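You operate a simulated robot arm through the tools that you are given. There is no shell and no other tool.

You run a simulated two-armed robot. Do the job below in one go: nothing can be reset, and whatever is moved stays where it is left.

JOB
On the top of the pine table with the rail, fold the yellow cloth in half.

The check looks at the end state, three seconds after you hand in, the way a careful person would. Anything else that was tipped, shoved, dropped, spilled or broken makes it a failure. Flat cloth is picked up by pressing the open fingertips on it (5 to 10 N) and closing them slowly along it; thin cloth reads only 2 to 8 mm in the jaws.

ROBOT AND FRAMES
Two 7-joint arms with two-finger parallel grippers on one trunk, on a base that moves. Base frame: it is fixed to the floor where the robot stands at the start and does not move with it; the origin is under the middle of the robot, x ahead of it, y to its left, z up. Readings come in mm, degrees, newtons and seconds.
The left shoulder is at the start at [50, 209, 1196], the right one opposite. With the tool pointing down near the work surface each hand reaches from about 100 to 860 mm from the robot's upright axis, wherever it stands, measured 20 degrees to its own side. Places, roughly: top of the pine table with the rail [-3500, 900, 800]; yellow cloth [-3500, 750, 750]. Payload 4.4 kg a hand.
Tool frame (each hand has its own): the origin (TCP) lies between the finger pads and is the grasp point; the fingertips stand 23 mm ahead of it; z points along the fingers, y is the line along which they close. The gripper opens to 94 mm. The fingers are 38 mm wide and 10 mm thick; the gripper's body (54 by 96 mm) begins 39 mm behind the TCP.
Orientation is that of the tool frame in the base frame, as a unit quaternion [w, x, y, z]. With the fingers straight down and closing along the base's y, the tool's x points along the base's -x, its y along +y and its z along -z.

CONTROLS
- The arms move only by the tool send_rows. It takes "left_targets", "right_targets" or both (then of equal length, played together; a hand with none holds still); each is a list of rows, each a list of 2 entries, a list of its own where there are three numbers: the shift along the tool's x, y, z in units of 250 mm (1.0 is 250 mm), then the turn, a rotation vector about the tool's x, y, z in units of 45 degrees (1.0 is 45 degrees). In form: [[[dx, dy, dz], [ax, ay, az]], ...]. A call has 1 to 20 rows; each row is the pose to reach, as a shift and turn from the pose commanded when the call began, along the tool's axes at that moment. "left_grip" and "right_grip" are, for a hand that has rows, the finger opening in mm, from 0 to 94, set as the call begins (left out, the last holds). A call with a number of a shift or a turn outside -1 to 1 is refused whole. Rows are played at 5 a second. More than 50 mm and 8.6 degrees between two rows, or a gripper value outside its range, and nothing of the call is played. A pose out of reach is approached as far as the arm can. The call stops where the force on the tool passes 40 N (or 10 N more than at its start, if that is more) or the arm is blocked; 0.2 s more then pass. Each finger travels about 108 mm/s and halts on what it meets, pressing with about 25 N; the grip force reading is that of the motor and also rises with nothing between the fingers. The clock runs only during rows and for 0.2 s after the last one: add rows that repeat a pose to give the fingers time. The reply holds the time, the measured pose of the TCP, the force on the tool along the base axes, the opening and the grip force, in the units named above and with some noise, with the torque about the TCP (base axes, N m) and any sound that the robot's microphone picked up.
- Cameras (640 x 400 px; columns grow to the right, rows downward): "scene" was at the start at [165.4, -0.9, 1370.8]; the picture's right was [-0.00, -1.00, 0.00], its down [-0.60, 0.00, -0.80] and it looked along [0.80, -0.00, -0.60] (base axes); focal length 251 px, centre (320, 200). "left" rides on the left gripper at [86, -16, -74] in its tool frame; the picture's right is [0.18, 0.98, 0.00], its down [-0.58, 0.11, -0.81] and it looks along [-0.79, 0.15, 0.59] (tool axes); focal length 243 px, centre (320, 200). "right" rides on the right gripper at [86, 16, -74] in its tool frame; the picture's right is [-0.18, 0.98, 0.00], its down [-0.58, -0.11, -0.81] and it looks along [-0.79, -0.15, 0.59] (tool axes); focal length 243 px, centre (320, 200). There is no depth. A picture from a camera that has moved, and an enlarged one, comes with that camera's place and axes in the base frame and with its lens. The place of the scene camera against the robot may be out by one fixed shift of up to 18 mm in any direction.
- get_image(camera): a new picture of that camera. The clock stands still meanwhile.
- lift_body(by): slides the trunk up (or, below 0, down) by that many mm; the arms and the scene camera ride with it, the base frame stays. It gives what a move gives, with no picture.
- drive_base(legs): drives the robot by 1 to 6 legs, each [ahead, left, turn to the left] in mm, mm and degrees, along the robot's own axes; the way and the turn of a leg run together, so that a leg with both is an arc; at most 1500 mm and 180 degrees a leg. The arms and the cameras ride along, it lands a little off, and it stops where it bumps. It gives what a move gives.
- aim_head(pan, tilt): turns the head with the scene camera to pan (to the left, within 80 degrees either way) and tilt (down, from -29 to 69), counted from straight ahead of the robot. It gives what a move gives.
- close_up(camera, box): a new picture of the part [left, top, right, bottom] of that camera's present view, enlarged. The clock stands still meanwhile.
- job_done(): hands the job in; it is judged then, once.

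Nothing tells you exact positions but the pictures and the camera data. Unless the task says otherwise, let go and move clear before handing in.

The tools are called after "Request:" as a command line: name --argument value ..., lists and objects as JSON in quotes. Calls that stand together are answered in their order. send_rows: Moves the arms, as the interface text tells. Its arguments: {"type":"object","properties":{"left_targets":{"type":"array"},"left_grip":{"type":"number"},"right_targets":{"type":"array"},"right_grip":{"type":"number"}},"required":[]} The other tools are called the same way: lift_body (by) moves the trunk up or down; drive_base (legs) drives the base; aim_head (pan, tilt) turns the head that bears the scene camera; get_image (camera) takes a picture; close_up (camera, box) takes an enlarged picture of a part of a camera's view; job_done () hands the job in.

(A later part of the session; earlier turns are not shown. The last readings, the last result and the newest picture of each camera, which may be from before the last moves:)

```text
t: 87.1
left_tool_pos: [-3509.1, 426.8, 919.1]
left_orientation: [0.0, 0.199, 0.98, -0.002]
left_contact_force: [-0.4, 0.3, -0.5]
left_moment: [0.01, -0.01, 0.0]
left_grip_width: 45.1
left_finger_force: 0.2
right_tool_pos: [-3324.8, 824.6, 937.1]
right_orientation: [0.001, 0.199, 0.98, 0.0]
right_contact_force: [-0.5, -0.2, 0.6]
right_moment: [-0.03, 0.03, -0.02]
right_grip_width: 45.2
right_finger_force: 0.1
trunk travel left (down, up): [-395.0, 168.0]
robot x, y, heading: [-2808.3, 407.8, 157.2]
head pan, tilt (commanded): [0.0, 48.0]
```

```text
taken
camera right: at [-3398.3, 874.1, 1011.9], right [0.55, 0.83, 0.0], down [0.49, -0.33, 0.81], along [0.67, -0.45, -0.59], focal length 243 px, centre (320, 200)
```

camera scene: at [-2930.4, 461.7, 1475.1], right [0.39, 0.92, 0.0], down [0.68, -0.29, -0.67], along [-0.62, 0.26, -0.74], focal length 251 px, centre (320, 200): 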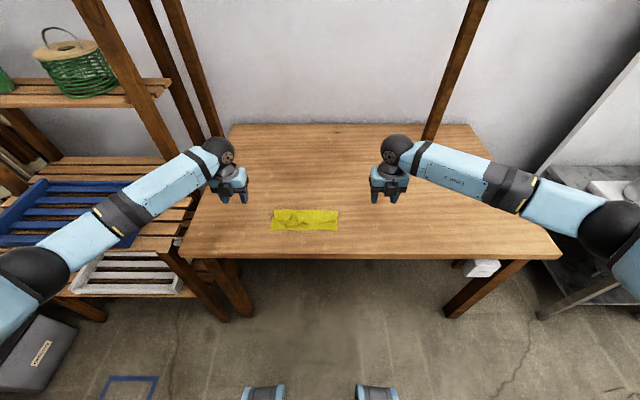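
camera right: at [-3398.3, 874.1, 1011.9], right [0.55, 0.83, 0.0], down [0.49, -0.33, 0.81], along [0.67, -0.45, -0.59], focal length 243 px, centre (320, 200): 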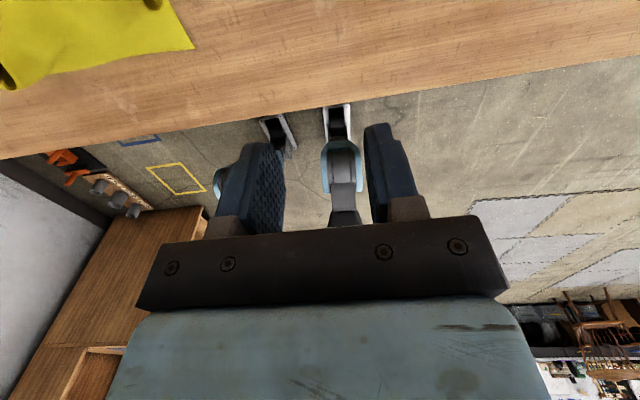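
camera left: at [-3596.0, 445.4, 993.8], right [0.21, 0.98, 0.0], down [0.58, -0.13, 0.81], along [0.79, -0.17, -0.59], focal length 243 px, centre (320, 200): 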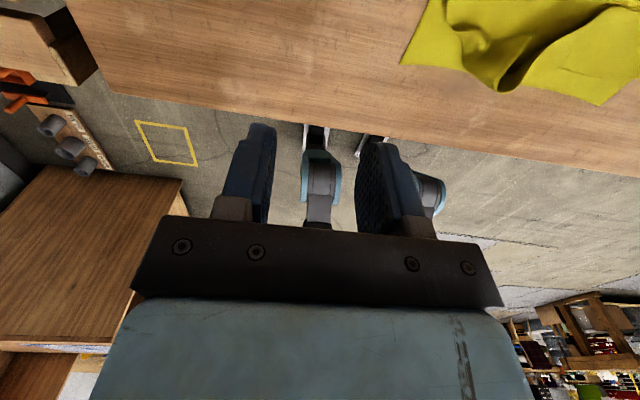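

Both hands are reversed with cameras on the far side. I zoom their views of the crumpled flap from behind, plus a fresh scene view.

Request:
close_up --camera "left" --box '[390, 0, 640, 120]'

Request:
close_up --camera "scene" --box '[264, 200, 350, 240]'

```text
2.56 times, centred on (515, 60) of left
camera zoom: at [-3596.0, 445.4, 993.8], right [0.21, 0.98, 0.0], down [0.58, -0.13, 0.81], along [0.79, -0.17, -0.59], focal length 621 px, centre (-179, 558)
```

zoom: 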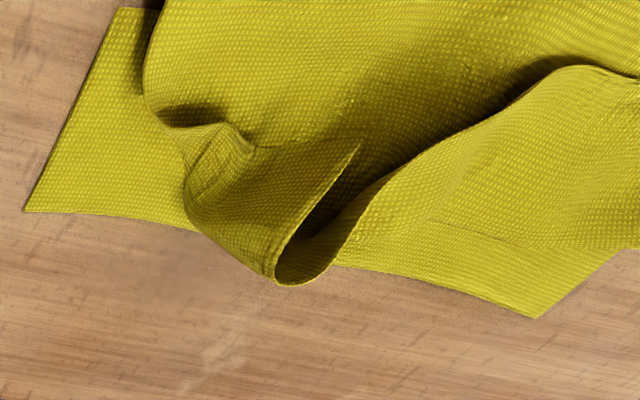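

```text
7.44 times, centred on (307, 220) of scene
camera zoom: at [-2930.4, 461.7, 1475.1], right [0.39, 0.92, 0.0], down [0.68, -0.29, -0.67], along [-0.62, 0.26, -0.74], focal length 1867 px, centre (417, 51)
```

zoom: 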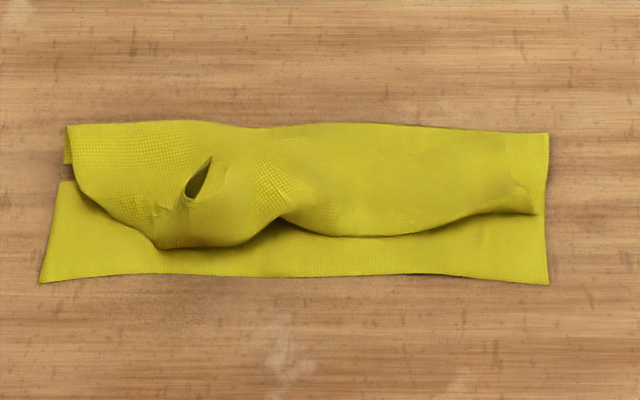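

I understand the shape now: the "tunnel" at left is the old pinch ridge, with the free edge at its mouth (around ahead 690, right −100); the right free corner lies near (725, +46). I lower the trunk 100 mm for reach; the hands stay 45 mm above the table.

Request:
lift_body --by -90

Request:
get_image --camera "scene"

Request:
close_up --camera "scene" --box '[264, 180, 350, 230]'

```text
t: 88.3
left_tool_pos: [-3509.9, 426.0, 829.2]
left_orientation: [-0.001, 0.198, 0.98, -0.001]
left_contact_force: [1.3, -0.1, 0.9]
left_moment: [-0.01, -0.02, -0.02]
left_grip_width: 44.8
left_finger_force: 0.0
right_tool_pos: [-3325.5, 825.2, 848.6]
right_orientation: [0.001, 0.198, 0.98, 0.001]
right_contact_force: [-0.2, 0.5, -0.3]
right_moment: [0.0, -0.01, -0.03]
right_grip_width: 44.9
right_finger_force: 0.0
trunk travel left (down, up): [-305.0, 258.0]
robot x, y, heading: [-2807.1, 407.7, 156.9]
head pan, tilt (commanded): [0.0, 48.0]
```

```text
taken
camera scene: at [-2930.1, 461.6, 1385.2], right [0.39, 0.92, 0.0], down [0.68, -0.29, -0.67], along [-0.62, 0.26, -0.74], focal length 251 px, centre (320, 200)
```

scene: 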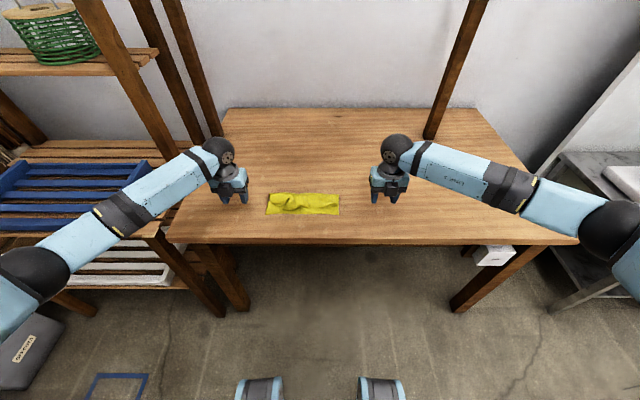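

```text
7.44 times, centred on (307, 205) of scene
camera zoom: at [-2930.1, 461.6, 1385.2], right [0.39, 0.92, 0.0], down [0.68, -0.29, -0.67], along [-0.62, 0.26, -0.74], focal length 1867 px, centre (417, 163)
```

zoom: 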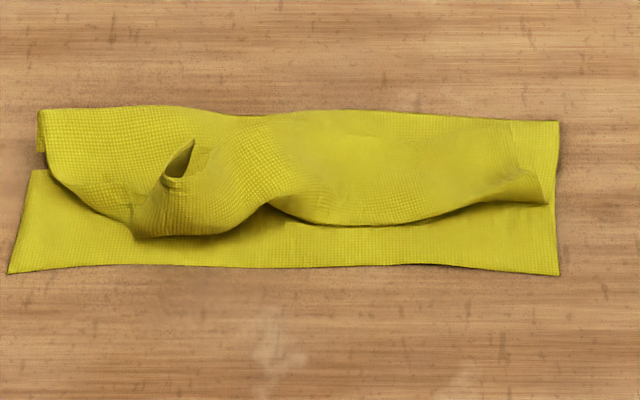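

The scene camera at two heights puts the tunnel's lip top at z≈775 (24 mm above the table). I move the left hand over it with fingers 64 mm open, and the right hand above the right free corner.

Request:
send_rows --left_targets '[[[0.028, 0.12, 0], [0, 0, 0]], [[0.056, 0.24, 0], [0, 0, 0]], [[0.084, 0.36, 0], [0, 0, 0]], [[0.112, 0.48, 0], [0, 0, 0]], [[0.14, 0.6, 0], [0, 0, 0]], [[0.14, 0.6, 0], [0, 0, 0]]]' --right_targets '[[[0.06, -0.138, 0], [0, 0, 0]], [[0.12, -0.276, 0], [0, 0, 0]], [[0.18, -0.414, 0.02], [0, 0, 0]], [[0.24, -0.552, 0.05], [0, 0, 0]], [[0.302, -0.692, 0.08], [0, 0, 0]], [[0.302, -0.692, 0.08], [0, 0, 0]]]' --left_grip 64 --right_grip 36

Request:
get_image --camera "scene"

Request:
get_image --camera "left"

Request:
get_image --camera "right"

```text
t: 89.7
left_tool_pos: [-3484.4, 578.3, 828.7]
left_orientation: [0.0, 0.198, 0.98, -0.002]
left_contact_force: [0.1, -0.3, 0.2]
left_moment: [0.02, 0.0, -0.02]
left_grip_width: 64.0
left_finger_force: 0.1
right_tool_pos: [-3461.7, 696.3, 827.1]
right_orientation: [0.001, 0.199, 0.98, 0.0]
right_contact_force: [-0.6, -0.5, -0.4]
right_moment: [-0.04, -0.01, 0.04]
right_grip_width: 36.2
right_finger_force: 0.0
trunk travel left (down, up): [-305.0, 258.0]
robot x, y, heading: [-2806.3, 402.9, 156.9]
head pan, tilt (commanded): [0.0, 48.0]
```

```text
taken
camera scene: at [-2930.0, 461.9, 1385.2], right [0.39, 0.92, 0.0], down [0.68, -0.29, -0.67], along [-0.62, 0.26, -0.74], focal length 251 px, centre (320, 200)
```

scene: 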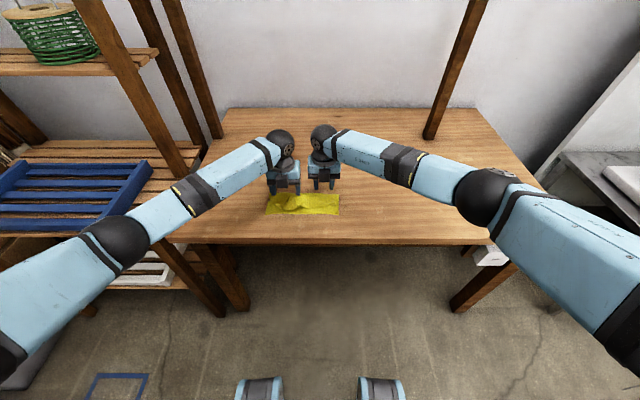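

```text
taken
camera left: at [-3569.9, 596.7, 903.2], right [0.21, 0.98, 0.0], down [0.58, -0.12, 0.81], along [0.79, -0.17, -0.59], focal length 243 px, centre (320, 200)
```

left: 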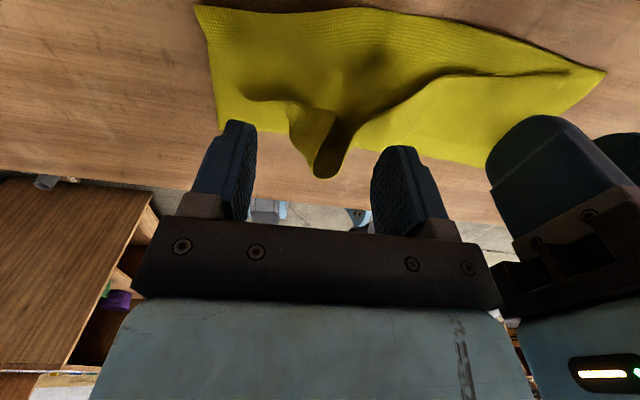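

```text
taken
camera right: at [-3535.1, 745.1, 901.0], right [0.55, 0.83, 0.0], down [0.49, -0.33, 0.81], along [0.67, -0.45, -0.59], focal length 243 px, centre (320, 200)
```

right: 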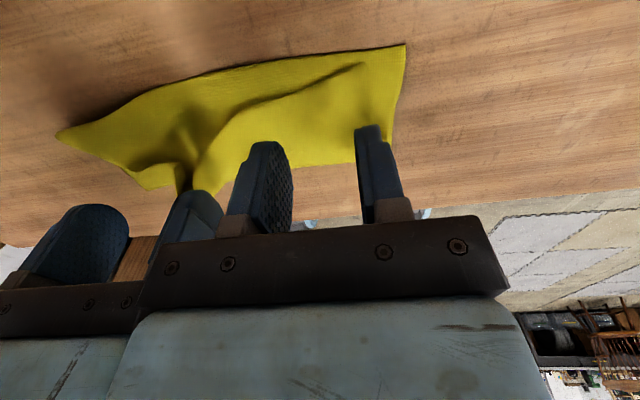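

Excellent views from behind. I enlarge both for precise placement.

Request:
close_up --camera "left" --box '[180, 0, 460, 190]'

Request:
close_up --camera "right" --box '[180, 30, 440, 200]'

```text
2.11 times, centred on (320, 95) of left
camera zoom: at [-3569.9, 596.7, 903.2], right [0.21, 0.98, 0.0], down [0.58, -0.12, 0.81], along [0.79, -0.17, -0.59], focal length 511 px, centre (320, 421)
```

zoom: 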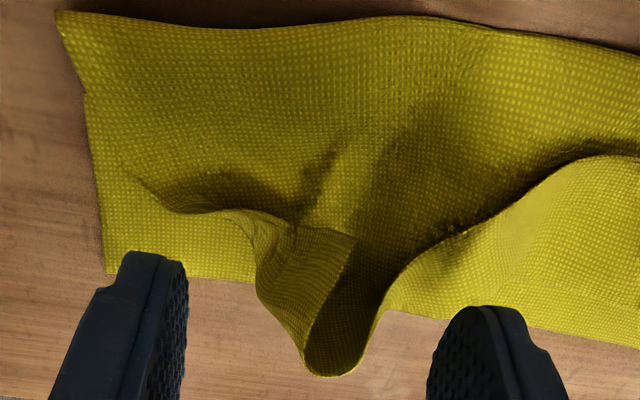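

```text
2.35 times, centred on (310, 115) of right
camera zoom: at [-3535.1, 745.1, 901.0], right [0.55, 0.83, 0.0], down [0.49, -0.33, 0.81], along [0.67, -0.45, -0.59], focal length 571 px, centre (344, 400)
```

zoom: 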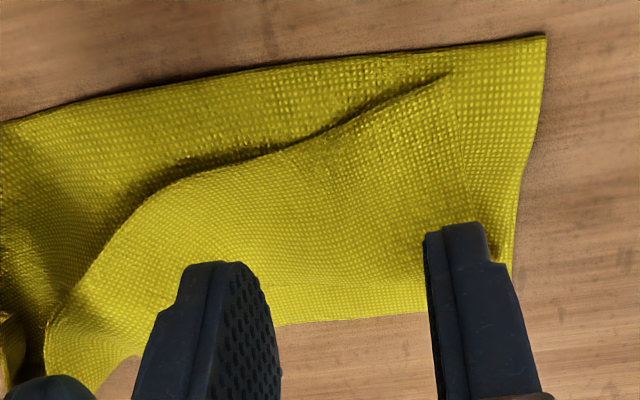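

From behind, the right free edge runs from its corner (733, +43) to about (722, 0); the left tube mouth is centred near r≈−97, rising to z≈785. I lower the right hand onto the right edge and the left hand astride the tube.

Request:
send_rows --left_targets '[[[-0.03, 0.02, 0.0], [0, 0, 0]], [[-0.044, 0.028, 0.06], [0, 0, 0]], [[-0.044, 0.028, 0.12], [0, 0, 0]], [[-0.044, 0.028, 0.16], [0, 0, 0]], [[-0.044, 0.028, 0.16], [0, 0, 0]]]' --right_targets '[[[0.032, -0.006, 0.04], [0, 0, 0]], [[0.032, -0.006, 0.1], [0, 0, 0]], [[0.032, -0.006, 0.15], [0, 0, 0]], [[0.032, -0.006, 0.18], [0, 0, 0]], [[0.032, -0.006, 0.18], [0, 0, 0]]]'

Request:
get_image --camera "left"

Request:
get_image --camera "right"

Request:
close_up --camera "scene" --box '[250, 160, 360, 230]'

```text
t: 90.9
left_tool_pos: [-3471.7, 578.9, 788.2]
left_orientation: [0.0, 0.198, 0.98, -0.001]
left_contact_force: [0.0, -0.6, -0.3]
left_moment: [0.0, 0.01, 0.03]
left_grip_width: 64.0
left_finger_force: 0.1
right_tool_pos: [-3470.2, 697.5, 782.7]
right_orientation: [0.001, 0.199, 0.98, 0.0]
right_contact_force: [0.4, -0.7, 0.0]
right_moment: [0.04, 0.03, -0.03]
right_grip_width: 36.2
right_finger_force: 0.1
trunk travel left (down, up): [-305.0, 258.0]
robot x, y, heading: [-2806.9, 405.9, 157.2]
head pan, tilt (commanded): [0.0, 48.0]
```

```text
taken
camera left: at [-3557.6, 598.8, 862.8], right [0.21, 0.98, 0.0], down [0.58, -0.12, 0.81], along [0.79, -0.17, -0.59], focal length 243 px, centre (320, 200)
```

left: 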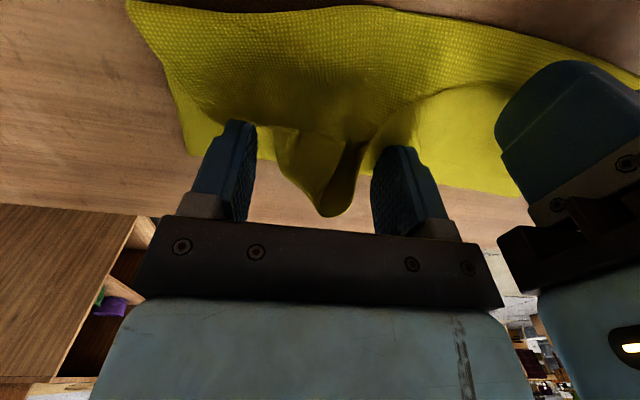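

```text
taken
camera right: at [-3543.7, 746.7, 856.4], right [0.55, 0.83, 0.0], down [0.49, -0.33, 0.81], along [0.67, -0.45, -0.59], focal length 243 px, centre (320, 200)
```

right: 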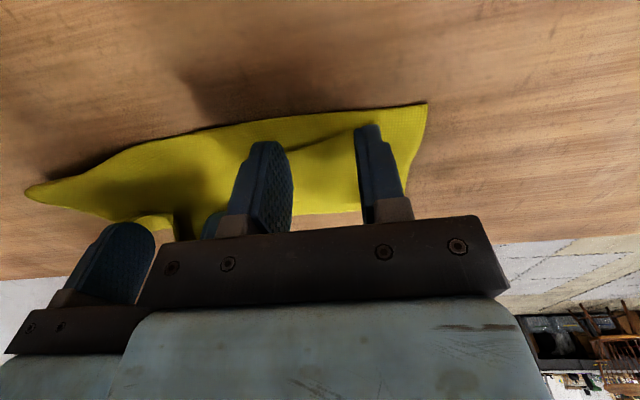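

```text
5.71 times, centred on (305, 195) of scene
camera zoom: at [-2930.3, 461.7, 1385.1], right [0.39, 0.92, 0.0], down [0.68, -0.29, -0.67], along [-0.62, 0.26, -0.74], focal length 1434 px, centre (406, 229)
```

zoom: 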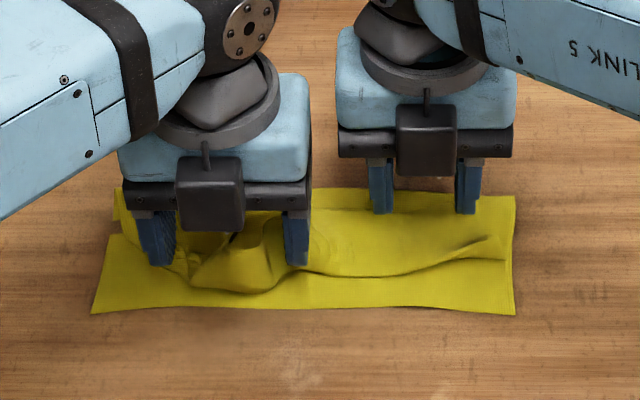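

The left fingers straddle the tube and the right fingers hover just above the right edge. I lower slightly: left by 4 mm, right until a light press, and start closing the left.

Request:
send_rows --left_targets '[[[0, 0, 0.016], [0, 0, 0]], [[0, 0, 0.02], [0, 0, 0]], [[0, 0, 0.02], [0, 0, 0]], [[0, 0, 0.02], [0, 0, 0]]]' --right_targets '[[[0, 0, 0.006], [0, 0, 0]], [[0, 0, 0.012], [0, 0, 0]], [[0, 0, 0.016], [0, 0, 0]], [[0, 0, 0.016], [0, 0, 0]]]' --left_grip 44

Request:
close_up --camera "left" --box '[180, 60, 460, 235]'

Request:
close_up --camera "right" --box '[200, 80, 440, 230]'

```text
t: 91.9
left_tool_pos: [-3471.8, 580.4, 784.0]
left_orientation: [0.0, 0.198, 0.98, -0.001]
left_contact_force: [0.2, 0.5, 0.4]
left_moment: [0.0, -0.01, 0.0]
left_grip_width: 43.9
left_finger_force: 0.2
right_tool_pos: [-3469.8, 697.7, 777.7]
right_orientation: [0.0, 0.198, 0.98, 0.001]
right_contact_force: [0.9, -0.3, -0.2]
right_moment: [0.02, -0.03, -0.01]
right_grip_width: 36.1
right_finger_force: 0.1
trunk travel left (down, up): [-305.0, 258.0]
robot x, y, heading: [-2806.1, 408.7, 157.1]
head pan, tilt (commanded): [0.0, 48.0]
```

```text
2.29 times, centred on (320, 148) of left
camera zoom: at [-3557.3, 599.0, 858.9], right [0.21, 0.98, 0.0], down [0.58, -0.12, 0.81], along [0.79, -0.17, -0.59], focal length 555 px, centre (320, 320)
```

zoom: 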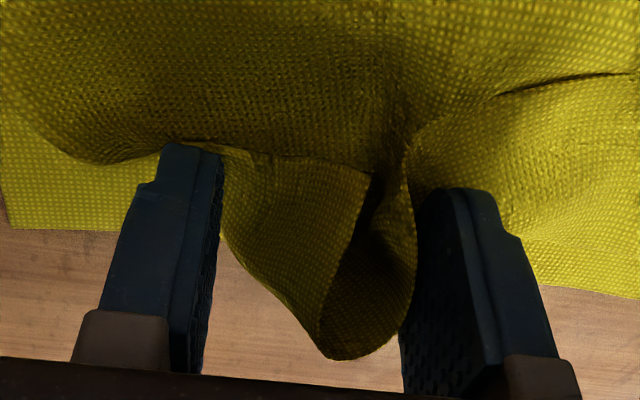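

```text
2.67 times, centred on (320, 155) of right
camera zoom: at [-3542.8, 746.1, 852.4], right [0.55, 0.83, 0.0], down [0.49, -0.33, 0.81], along [0.67, -0.45, -0.59], focal length 647 px, centre (320, 320)
```

zoom: 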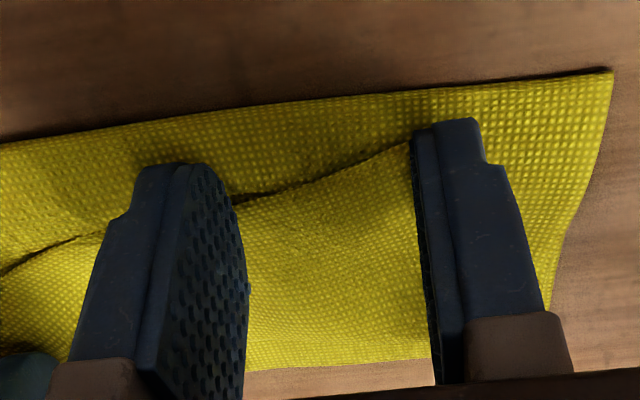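

The left tube mouth sits right between the fingers. I keep closing the left in steps and press the right down a bit more until it feels the layers.

Request:
send_rows --left_targets '[[[0, 0, 0], [0, 0, 0]], [[0, 0, 0], [0, 0, 0]], [[0, 0, 0], [0, 0, 0]]]' --right_targets '[[[0, 0, 0.006], [0, 0, 0]], [[0, 0, 0.01], [0, 0, 0]], [[0, 0, 0.01], [0, 0, 0]]]' --left_grip 28

Request:
send_rows --left_targets '[[[0, 0, 0], [0, 0, 0]], [[0, 0, 0], [0, 0, 0]], [[0, 0, 0], [0, 0, 0]]]' --right_targets '[[[0, 0, 0], [0, 0, 0]], [[0, 0, 0], [0, 0, 0]], [[0, 0, 0], [0, 0, 0]]]' --left_grip 16

Request:
close_up --camera "left" --box '[180, 60, 460, 235]'

```text
t: 92.7
left_tool_pos: [-3470.9, 580.6, 783.6]
left_orientation: [0.0, 0.198, 0.98, -0.002]
left_contact_force: [0.4, -0.9, 0.5]
left_moment: [-0.01, 0.0, -0.03]
left_grip_width: 28.0
left_finger_force: 0.1
right_tool_pos: [-3468.4, 696.8, 775.0]
right_orientation: [0.002, 0.199, 0.98, 0.001]
right_contact_force: [0.5, 0.6, 0.3]
right_moment: [0.0, 0.0, 0.04]
right_grip_width: 35.9
right_finger_force: 0.2
trunk travel left (down, up): [-305.0, 258.0]
robot x, y, heading: [-2810.9, 406.7, 157.2]
head pan, tilt (commanded): [0.0, 48.0]
```

```text
t: 93.5
left_tool_pos: [-3471.6, 579.0, 785.1]
left_orientation: [-0.001, 0.199, 0.98, -0.001]
left_contact_force: [-0.8, 0.9, 0.8]
left_moment: [-0.02, 0.0, 0.0]
left_grip_width: 16.2
left_finger_force: 0.3
right_tool_pos: [-3469.5, 696.4, 775.0]
right_orientation: [0.002, 0.199, 0.98, 0.001]
right_contact_force: [1.1, 0.5, 0.7]
right_moment: [0.04, -0.04, -0.01]
right_grip_width: 36.0
right_finger_force: 0.0
trunk travel left (down, up): [-305.0, 258.0]
robot x, y, heading: [-2808.2, 404.3, 157.0]
head pan, tilt (commanded): [0.0, 48.0]
```

```text
2.29 times, centred on (320, 148) of left
camera zoom: at [-3557.2, 599.0, 859.0], right [0.21, 0.98, 0.0], down [0.58, -0.12, 0.81], along [0.79, -0.17, -0.59], focal length 555 px, centre (320, 320)
```

zoom: 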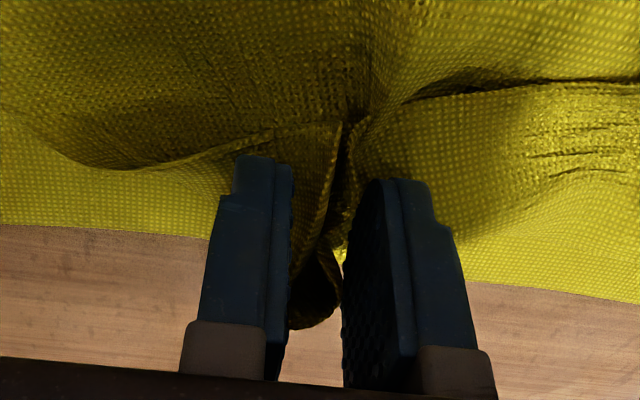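

The tube is being squeezed together between the left fingers. I close the left fully and lower the right another 2 mm.

Request:
send_rows --left_targets '[[[0, 0, 0], [0, 0, 0]], [[0, 0, 0], [0, 0, 0]], [[0, 0, 0], [0, 0, 0]]]' --right_targets '[[[0, 0, 0.004], [0, 0, 0]], [[0, 0, 0.008], [0, 0, 0]], [[0, 0, 0.008], [0, 0, 0]]]' --left_grip 8

Request:
send_rows --left_targets '[[[0, 0, 0], [0, 0, 0]], [[0, 0, 0], [0, 0, 0]], [[0, 0, 0], [0, 0, 0]]]' --right_targets '[[[0, 0, 0.0], [0, 0, 0]], [[0, 0, 0.0], [0, 0, 0]], [[0, 0, 0.0], [0, 0, 0]]]' --left_grip 0

Request:
close_up --camera "left" --box '[180, 60, 460, 235]'

Request:
close_up --camera "right" --box '[200, 80, 440, 230]'

```text
t: 94.3
left_tool_pos: [-3472.0, 579.9, 784.6]
left_orientation: [-0.001, 0.199, 0.98, -0.001]
left_contact_force: [0.3, 0.2, 0.4]
left_moment: [-0.02, 0.04, -0.02]
left_grip_width: 10.7
left_finger_force: 25.0
right_tool_pos: [-3471.3, 698.1, 774.7]
right_orientation: [0.0, 0.199, 0.98, 0.0]
right_contact_force: [2.5, -0.2, 8.8]
right_moment: [0.08, -0.21, 0.02]
right_grip_width: 36.2
right_finger_force: 0.0
trunk travel left (down, up): [-305.0, 258.0]
robot x, y, heading: [-2803.2, 411.5, 157.1]
head pan, tilt (commanded): [0.0, 48.0]
```

```text
t: 95.1
left_tool_pos: [-3470.9, 579.3, 784.4]
left_orientation: [-0.002, 0.198, 0.98, 0.0]
left_contact_force: [-0.2, 0.3, 0.6]
left_moment: [-0.03, 0.04, -0.02]
left_grip_width: 10.1
left_finger_force: 24.7
right_tool_pos: [-3470.4, 697.8, 775.6]
right_orientation: [0.001, 0.198, 0.98, 0.0]
right_contact_force: [1.4, 0.6, 12.4]
right_moment: [0.08, -0.25, 0.02]
right_grip_width: 35.8
right_finger_force: 0.0
trunk travel left (down, up): [-305.0, 258.0]
robot x, y, heading: [-2807.8, 404.7, 157.1]
head pan, tilt (commanded): [0.0, 48.0]
```

```text
2.29 times, centred on (320, 148) of left
camera zoom: at [-3556.5, 598.7, 860.1], right [0.21, 0.98, 0.0], down [0.58, -0.13, 0.81], along [0.79, -0.17, -0.59], focal length 555 px, centre (320, 320)
```

zoom: 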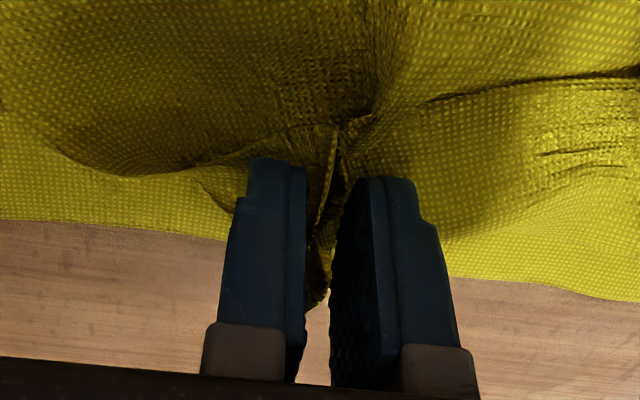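

```text
2.67 times, centred on (320, 155) of right
camera zoom: at [-3542.8, 745.8, 849.7], right [0.55, 0.83, 0.0], down [0.49, -0.33, 0.81], along [0.67, -0.45, -0.59], focal length 647 px, centre (320, 320)
```

zoom: 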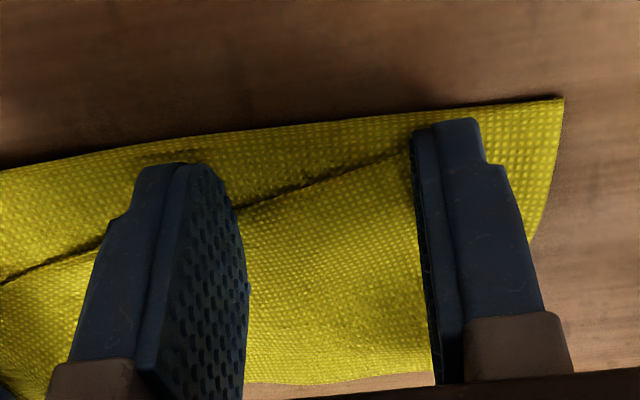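

Left holds the tube edge firmly (10 mm, 25 N). The right presses with 9–12 N; I ease it 0.7 mm and close it slowly, the outer finger dragging the corner in.

Request:
send_rows --right_targets '[[[0, -0.006, -0.003], [0, 0, 0]], [[0, -0.012, -0.003], [0, 0, 0]], [[0, -0.012, -0.003], [0, 0, 0]]]' --right_grip 30

Request:
send_rows --right_targets '[[[0, -0.006, 0], [0, 0, 0]], [[0, -0.012, 0], [0, 0, 0]], [[0, -0.012, 0], [0, 0, 0]]]' --right_grip 24

Request:
close_up --camera "right" --box '[200, 80, 440, 230]'

```text
t: 95.9
left_tool_pos: [-3470.7, 579.9, 785.0]
left_orientation: [-0.001, 0.199, 0.98, -0.001]
left_contact_force: [0.1, -0.3, 0.6]
left_moment: [-0.02, -0.01, 0.0]
left_grip_width: 10.5
left_finger_force: 24.9
right_tool_pos: [-3469.9, 694.7, 775.1]
right_orientation: [0.0, 0.2, 0.98, 0.0]
right_contact_force: [0.1, 2.8, 11.1]
right_moment: [0.11, -0.2, 0.04]
right_grip_width: 30.6
right_finger_force: 0.6
trunk travel left (down, up): [-305.0, 258.0]
robot x, y, heading: [-2805.6, 403.4, 157.2]
head pan, tilt (commanded): [0.0, 48.0]
```

```text
t: 96.7
left_tool_pos: [-3471.5, 580.8, 784.7]
left_orientation: [-0.001, 0.198, 0.98, -0.002]
left_contact_force: [0.6, -0.2, 0.0]
left_moment: [0.0, 0.0, 0.0]
left_grip_width: 10.1
left_finger_force: 25.0
right_tool_pos: [-3470.5, 691.6, 774.6]
right_orientation: [0.0, 0.199, 0.98, 0.0]
right_contact_force: [1.6, 3.4, 12.0]
right_moment: [0.1, -0.19, 0.02]
right_grip_width: 24.7
right_finger_force: 0.6
trunk travel left (down, up): [-305.0, 258.0]
robot x, y, heading: [-2806.7, 405.0, 157.1]
head pan, tilt (commanded): [0.0, 48.0]
```

```text
2.67 times, centred on (320, 155) of right
camera zoom: at [-3544.2, 740.4, 849.6], right [0.55, 0.83, 0.0], down [0.49, -0.33, 0.81], along [0.67, -0.45, -0.59], focal length 647 px, centre (320, 320)
```

zoom: 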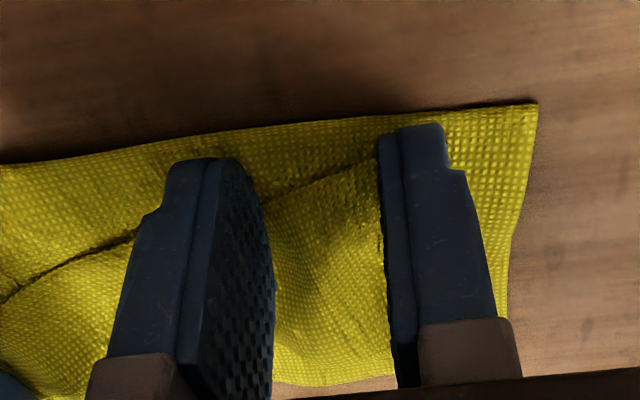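

The lower layers seem to be dragged along too at this pressure. I lighten the press by about 1.2 mm and continue closing.

Request:
send_rows --right_targets '[[[0, 0, -0.005], [0, 0, 0]], [[0, -0.006, -0.005], [0, 0, 0]], [[0, -0.012, -0.005], [0, 0, 0]], [[0, -0.012, -0.005], [0, 0, 0]]]' --right_grip 18

Request:
close_up --camera "right" --box '[200, 80, 440, 230]'

Request:
close_up --camera "scene" --box '[250, 160, 360, 230]'

```text
t: 97.7
left_tool_pos: [-3471.5, 580.6, 784.3]
left_orientation: [0.001, 0.198, 0.98, -0.001]
left_contact_force: [0.6, -0.3, 0.3]
left_moment: [-0.01, 0.01, 0.01]
left_grip_width: 10.4
left_finger_force: 25.0
right_tool_pos: [-3473.3, 688.0, 775.9]
right_orientation: [0.002, 0.199, 0.98, 0.0]
right_contact_force: [-0.2, 0.5, 0.0]
right_moment: [0.04, -0.04, 0.0]
right_grip_width: 17.9
right_finger_force: 0.0
trunk travel left (down, up): [-305.0, 258.0]
robot x, y, heading: [-2807.1, 407.5, 157.3]
head pan, tilt (commanded): [0.0, 48.0]
```

```text
2.67 times, centred on (320, 155) of right
camera zoom: at [-3546.0, 737.5, 850.3], right [0.55, 0.83, 0.0], down [0.49, -0.33, 0.81], along [0.67, -0.45, -0.59], focal length 647 px, centre (320, 320)
```

zoom: 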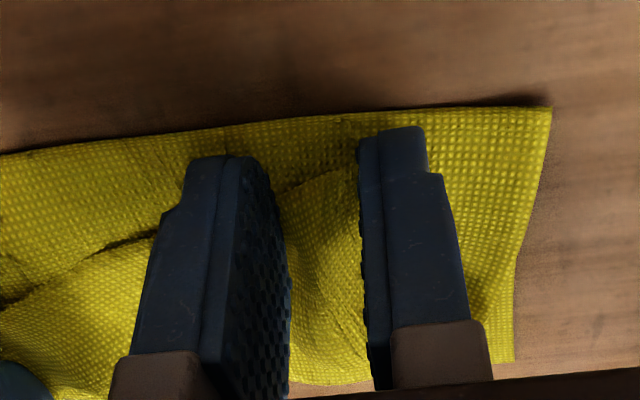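

```text
5.71 times, centred on (305, 195) of scene
camera zoom: at [-2930.3, 461.7, 1385.1], right [0.39, 0.92, 0.0], down [0.68, -0.29, -0.67], along [-0.62, 0.26, -0.74], focal length 1434 px, centre (406, 229)
```

zoom: 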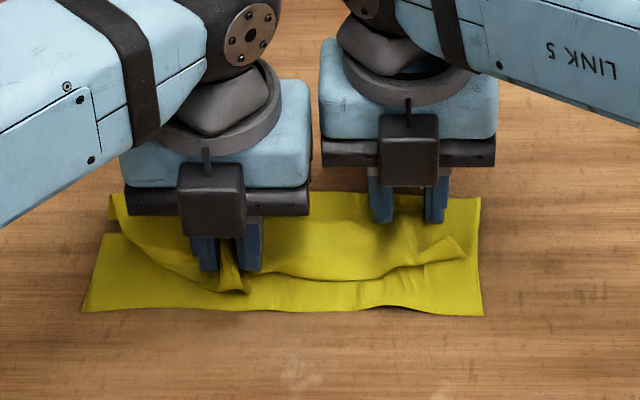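

The lower layers got dragged ~18 mm left on the right side, but a bulge of the top layer now stands between the right fingers. I continue closing with hardly any press.

Request:
send_rows --right_targets '[[[0, 0, 0], [0, 0, 0]], [[0, 0, 0], [0, 0, 0]], [[0, 0, 0], [0, 0, 0]]]' --right_grip 11

Request:
close_up --camera "right" --box '[200, 80, 440, 230]'

```text
t: 98.5
left_tool_pos: [-3470.6, 580.7, 784.5]
left_orientation: [0.0, 0.198, 0.98, -0.001]
left_contact_force: [0.5, -0.3, -0.7]
left_moment: [-0.01, 0.03, 0.03]
left_grip_width: 10.2
left_finger_force: 24.4
right_tool_pos: [-3472.9, 688.4, 776.4]
right_orientation: [0.002, 0.199, 0.98, 0.001]
right_contact_force: [-0.4, -0.3, -0.2]
right_moment: [0.05, -0.02, 0.0]
right_grip_width: 11.8
right_finger_force: 0.4
trunk travel left (down, up): [-305.0, 258.0]
robot x, y, heading: [-2807.9, 404.3, 156.9]
head pan, tilt (commanded): [0.0, 48.0]
```

```text
2.67 times, centred on (320, 155) of right
camera zoom: at [-3546.1, 737.7, 850.6], right [0.55, 0.83, 0.0], down [0.49, -0.33, 0.81], along [0.67, -0.45, -0.59], focal length 647 px, centre (320, 320)
```

zoom: 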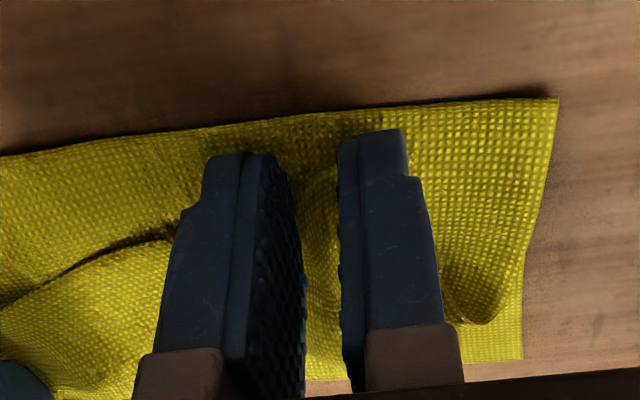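

Request:
send_rows --right_targets '[[[0, 0, 0], [0, 0, 0]], [[0, 0, 0], [0, 0, 0]], [[0, 0, 0], [0, 0, 0]]]' --right_grip 5

Request:
send_rows --right_targets '[[[0, 0, 0], [0, 0, 0]], [[0, 0, 0], [0, 0, 0]], [[0, 0, 0], [0, 0, 0]]]' --right_grip 0

Request:
close_up --camera "right" --box '[200, 80, 440, 230]'

```text
t: 99.3
left_tool_pos: [-3472.1, 579.7, 783.2]
left_orientation: [-0.001, 0.198, 0.98, 0.0]
left_contact_force: [0.9, -0.4, 0.2]
left_moment: [0.0, 0.02, -0.05]
left_grip_width: 10.5
left_finger_force: 25.1
right_tool_pos: [-3474.1, 688.3, 776.5]
right_orientation: [0.001, 0.198, 0.98, 0.001]
right_contact_force: [-0.3, 0.5, 0.3]
right_moment: [0.02, -0.04, 0.01]
right_grip_width: 5.0
right_finger_force: 0.2
trunk travel left (down, up): [-305.0, 258.0]
robot x, y, heading: [-2805.5, 407.7, 156.8]
head pan, tilt (commanded): [0.0, 48.0]
```

```text
t: 100.1
left_tool_pos: [-3471.0, 580.2, 784.1]
left_orientation: [0.0, 0.199, 0.98, -0.001]
left_contact_force: [0.7, 0.3, 1.1]
left_moment: [0.04, 0.01, -0.01]
left_grip_width: 10.7
left_finger_force: 24.9
right_tool_pos: [-3473.0, 688.8, 776.2]
right_orientation: [0.002, 0.198, 0.98, 0.0]
right_contact_force: [-0.3, -0.9, 0.3]
right_moment: [0.0, 0.0, 0.0]
right_grip_width: 1.9
right_finger_force: 24.7
trunk travel left (down, up): [-305.0, 258.0]
robot x, y, heading: [-2807.2, 404.4, 157.2]
head pan, tilt (commanded): [0.0, 48.0]
```

```text
2.67 times, centred on (320, 155) of right
camera zoom: at [-3546.0, 737.6, 850.6], right [0.55, 0.83, 0.0], down [0.49, -0.33, 0.81], along [0.67, -0.45, -0.59], focal length 647 px, centre (320, 320)
```

zoom: 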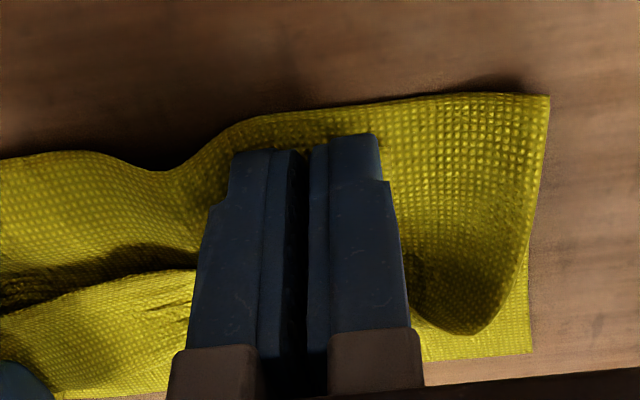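

The right jaws hold something (1.9 mm, 25 N). I lift both hands gently about 25 mm to see which layers come up.

Request:
send_rows --left_targets '[[[0, 0, -0.02], [0, 0, 0]], [[0, 0, -0.04], [0, 0, 0]], [[0, 0, -0.06], [0, 0, 0]], [[0, 0, -0.08], [0, 0, 0]], [[0, 0, -0.1], [0, 0, 0]], [[0, 0, -0.1], [0, 0, 0]]]' --right_targets '[[[0, 0, -0.02], [0, 0, 0]], [[0, 0, -0.04], [0, 0, 0]], [[0, 0, -0.06], [0, 0, 0]], [[0, 0, -0.08], [0, 0, 0]], [[0, 0, -0.1], [0, 0, 0]], [[0, 0, -0.1], [0, 0, 0]]]'

Request:
get_image --camera "right"

Request:
get_image --camera "left"

Request:
close_up --camera "scene" --box '[250, 160, 360, 230]'

```text
t: 101.5
left_tool_pos: [-3471.6, 580.1, 808.9]
left_orientation: [0.0, 0.198, 0.98, -0.001]
left_contact_force: [-0.5, 0.1, 0.8]
left_moment: [0.02, 0.02, -0.01]
left_grip_width: 10.2
left_finger_force: 24.9
right_tool_pos: [-3473.0, 688.1, 802.1]
right_orientation: [0.002, 0.199, 0.98, 0.0]
right_contact_force: [0.2, 0.0, 0.0]
right_moment: [0.01, 0.02, 0.02]
right_grip_width: 2.0
right_finger_force: 24.8
trunk travel left (down, up): [-305.0, 258.0]
robot x, y, heading: [-2809.6, 408.5, 157.3]
head pan, tilt (commanded): [0.0, 48.0]
```

```text
taken
camera right: at [-3546.7, 737.6, 875.8], right [0.55, 0.83, 0.0], down [0.49, -0.33, 0.81], along [0.67, -0.45, -0.59], focal length 243 px, centre (320, 200)
```

right: 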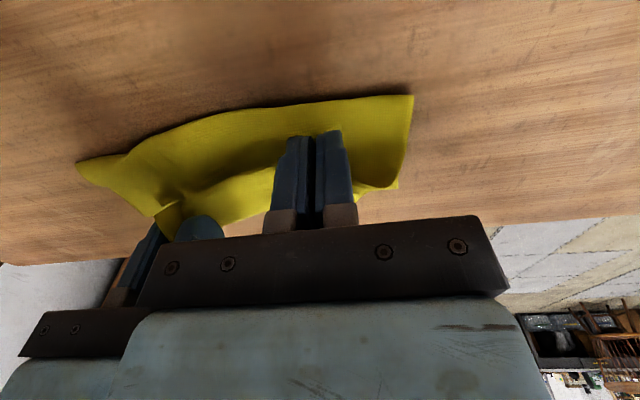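

```text
taken
camera left: at [-3557.1, 599.1, 883.6], right [0.21, 0.98, 0.0], down [0.58, -0.12, 0.81], along [0.79, -0.17, -0.59], focal length 243 px, centre (320, 200)
```

left: 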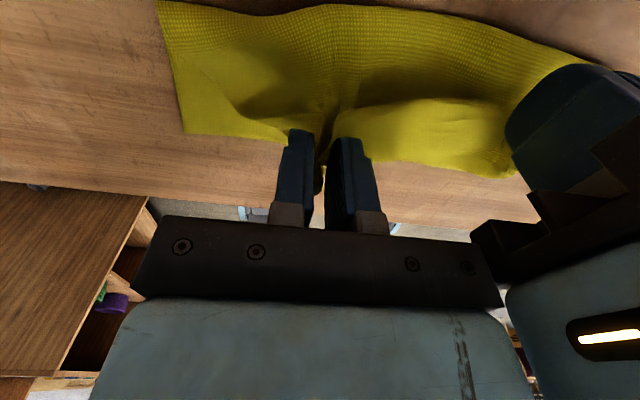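

```text
5.71 times, centred on (305, 195) of scene
camera zoom: at [-2930.5, 461.7, 1385.1], right [0.39, 0.92, 0.0], down [0.68, -0.29, -0.67], along [-0.62, 0.26, -0.74], focal length 1434 px, centre (406, 229)
```

zoom: 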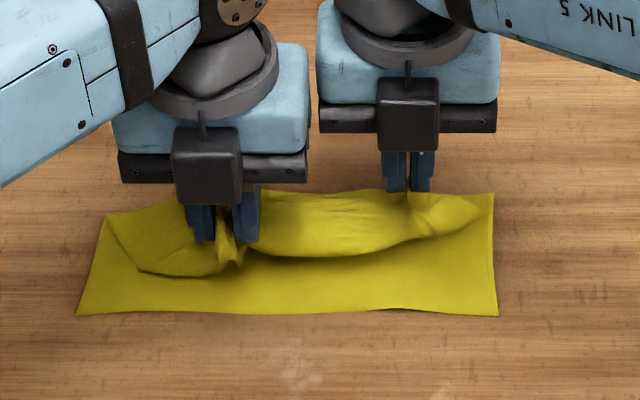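

Request:
close_up --camera "right" --box '[180, 70, 440, 240]'

Request:
close_up --camera "left" --box '[250, 60, 560, 240]'

Request:
close_up --camera "scene" --box '[290, 180, 346, 220]'

```text
2.35 times, centred on (310, 155) of right
camera zoom: at [-3546.7, 737.6, 875.8], right [0.55, 0.83, 0.0], down [0.49, -0.33, 0.81], along [0.67, -0.45, -0.59], focal length 571 px, centre (344, 306)
```

zoom: 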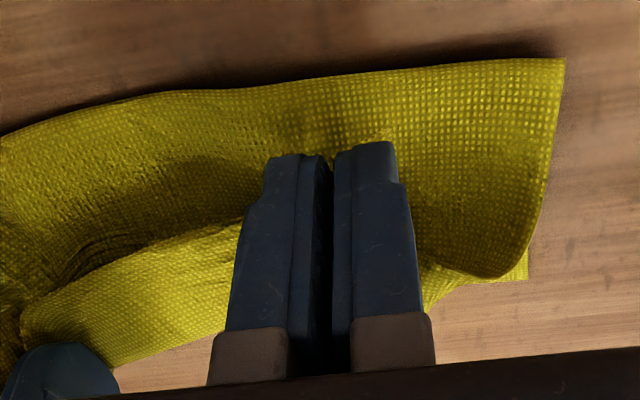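

```text
2.06 times, centred on (405, 150) of left
camera zoom: at [-3557.1, 599.1, 883.6], right [0.21, 0.98, 0.0], down [0.58, -0.12, 0.81], along [0.79, -0.17, -0.59], focal length 501 px, centre (144, 303)
```

zoom: 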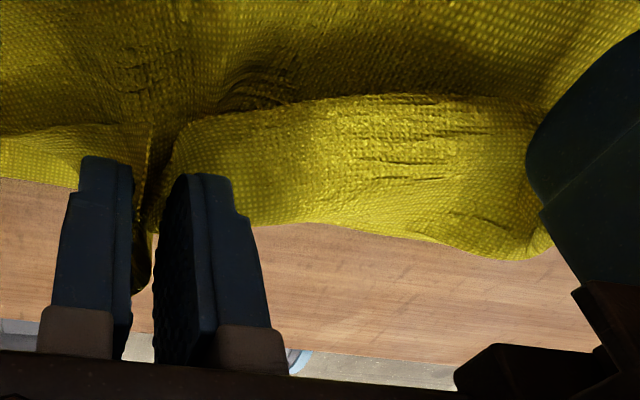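

```text
10.00 times, centred on (318, 200) of scene
camera zoom: at [-2930.5, 461.7, 1385.1], right [0.39, 0.92, 0.0], down [0.68, -0.29, -0.67], along [-0.62, 0.26, -0.74], focal length 2509 px, centre (340, 200)
```

zoom: 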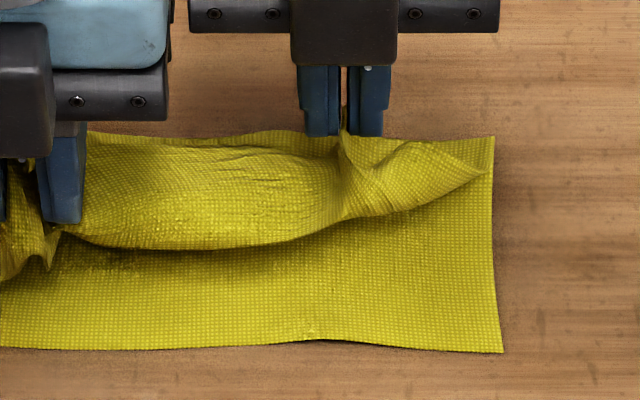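

Cloth converges into both jaws. I now lift higher (flap nearly upright above ahead≈735), spreading the left hand 25 mm outward so the edge between the hands is straight.

Request:
send_rows --left_targets '[[[0.044, -0.02, -0.056], [0, 0, 0]], [[0.088, -0.04, -0.112], [0, 0, 0]], [[0.132, -0.06, -0.168], [0, 0, 0]], [[0.176, -0.08, -0.224], [0, 0, 0]], [[0.22, -0.1, -0.28], [0, 0, 0]], [[0.22, -0.1, -0.28], [0, 0, 0]]]' --right_targets '[[[0.012, -0.002, -0.06], [0, 0, 0]], [[0.024, -0.005, -0.122], [0, 0, 0]], [[0.036, -0.007, -0.184], [0, 0, 0]], [[0.048, -0.01, -0.246], [0, 0, 0]], [[0.06, -0.012, -0.308], [0, 0, 0]], [[0.06, -0.012, -0.308], [0, 0, 0]]]'

Request:
get_image --camera "right"

Request:
get_image --camera "left"

Request:
close_up --camera "scene" --box '[250, 150, 360, 230]'

```text
t: 102.9
left_tool_pos: [-3531.7, 578.3, 879.3]
left_orientation: [-0.001, 0.198, 0.98, -0.001]
left_contact_force: [1.9, 2.3, -0.3]
left_moment: [0.08, -0.05, -0.01]
left_grip_width: 2.6
left_finger_force: 25.1
right_tool_pos: [-3488.7, 691.8, 876.7]
right_orientation: [0.002, 0.198, 0.98, 0.001]
right_contact_force: [-1.1, -3.1, -0.6]
right_moment: [-0.05, 0.04, -0.05]
right_grip_width: 2.1
right_finger_force: 25.1
trunk travel left (down, up): [-305.0, 258.0]
robot x, y, heading: [-2806.1, 404.2, 157.1]
head pan, tilt (commanded): [0.0, 48.0]
```

```text
taken
camera right: at [-3562.3, 740.4, 950.7], right [0.55, 0.83, 0.0], down [0.49, -0.33, 0.81], along [0.67, -0.45, -0.59], focal length 243 px, centre (320, 200)
```

right: 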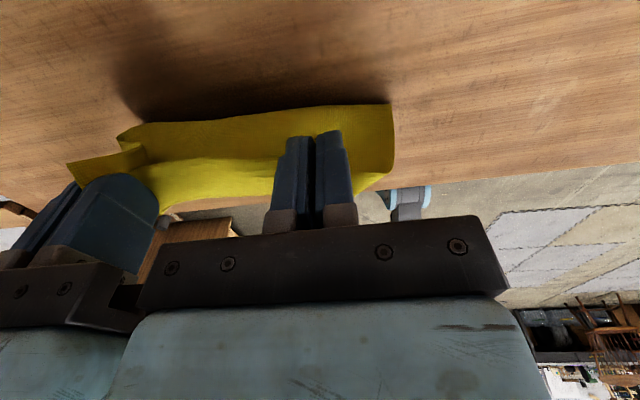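

```text
taken
camera left: at [-3618.0, 597.7, 953.3], right [0.21, 0.98, 0.0], down [0.58, -0.13, 0.81], along [0.79, -0.17, -0.59], focal length 243 px, centre (320, 200)
```

left: 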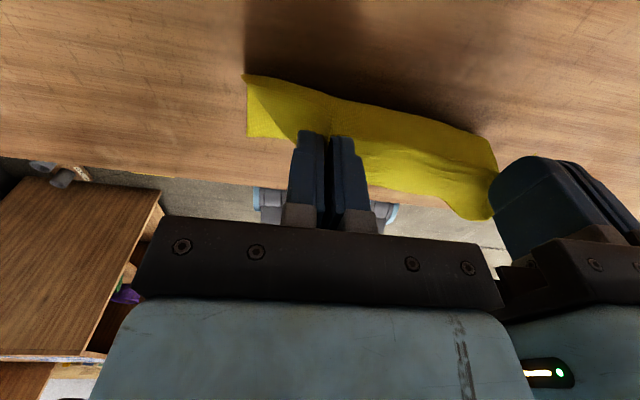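

```text
5.00 times, centred on (305, 190) of scene
camera zoom: at [-2930.6, 461.8, 1385.1], right [0.39, 0.92, 0.0], down [0.68, -0.29, -0.67], along [-0.62, 0.26, -0.74], focal length 1255 px, centre (395, 250)
```

zoom: 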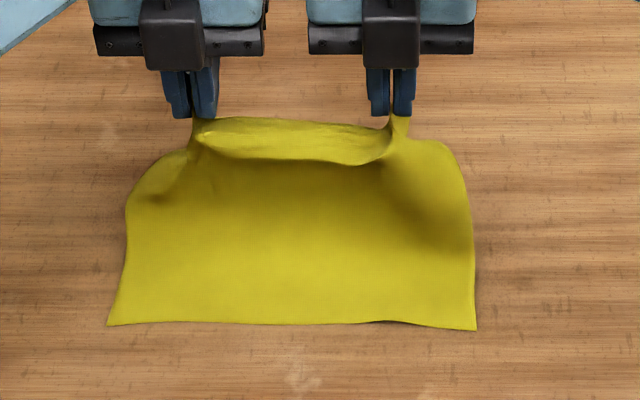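

The flap now hangs from both jaws with the near half lying flat. A strip of the free edge between the jaws flops over on my side; I zoom to judge its size.

Request:
close_up --camera "scene" --box '[275, 158, 339, 198]'

Request:
close_up --camera "right" --box '[60, 90, 420, 250]'

Request:
close_up --camera "left" --box '[220, 60, 520, 240]'

```text
10.00 times, centred on (307, 178) of scene
camera zoom: at [-2930.6, 461.8, 1385.1], right [0.39, 0.92, 0.0], down [0.68, -0.29, -0.67], along [-0.62, 0.26, -0.74], focal length 2509 px, centre (450, 420)
```

zoom: 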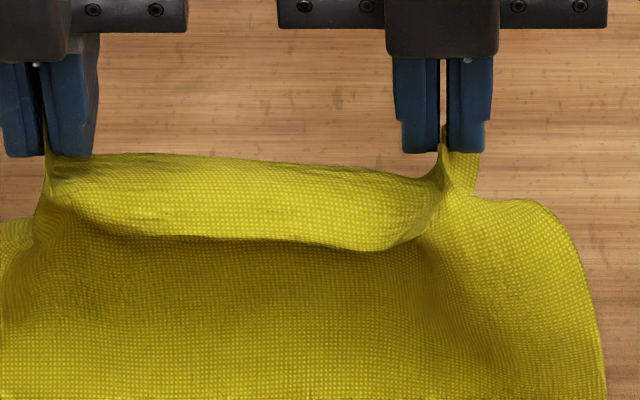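

```text
1.78 times, centred on (240, 170) of right
camera zoom: at [-3562.3, 740.4, 950.7], right [0.55, 0.83, 0.0], down [0.49, -0.33, 0.81], along [0.67, -0.45, -0.59], focal length 431 px, centre (462, 253)
```

zoom: 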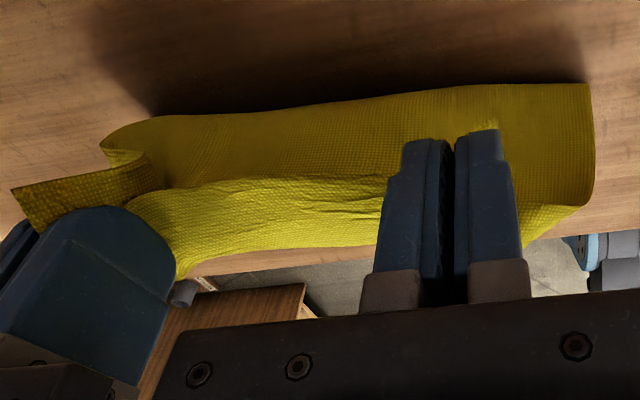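

```text
2.13 times, centred on (370, 150) of left
camera zoom: at [-3618.0, 597.7, 953.3], right [0.21, 0.98, 0.0], down [0.58, -0.13, 0.81], along [0.79, -0.17, -0.59], focal length 518 px, centre (213, 307)
```

zoom: 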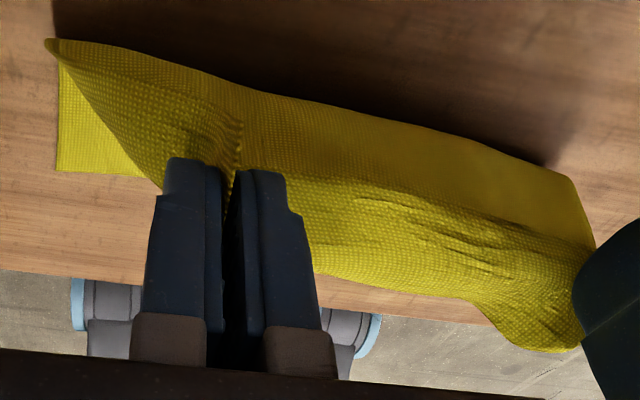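

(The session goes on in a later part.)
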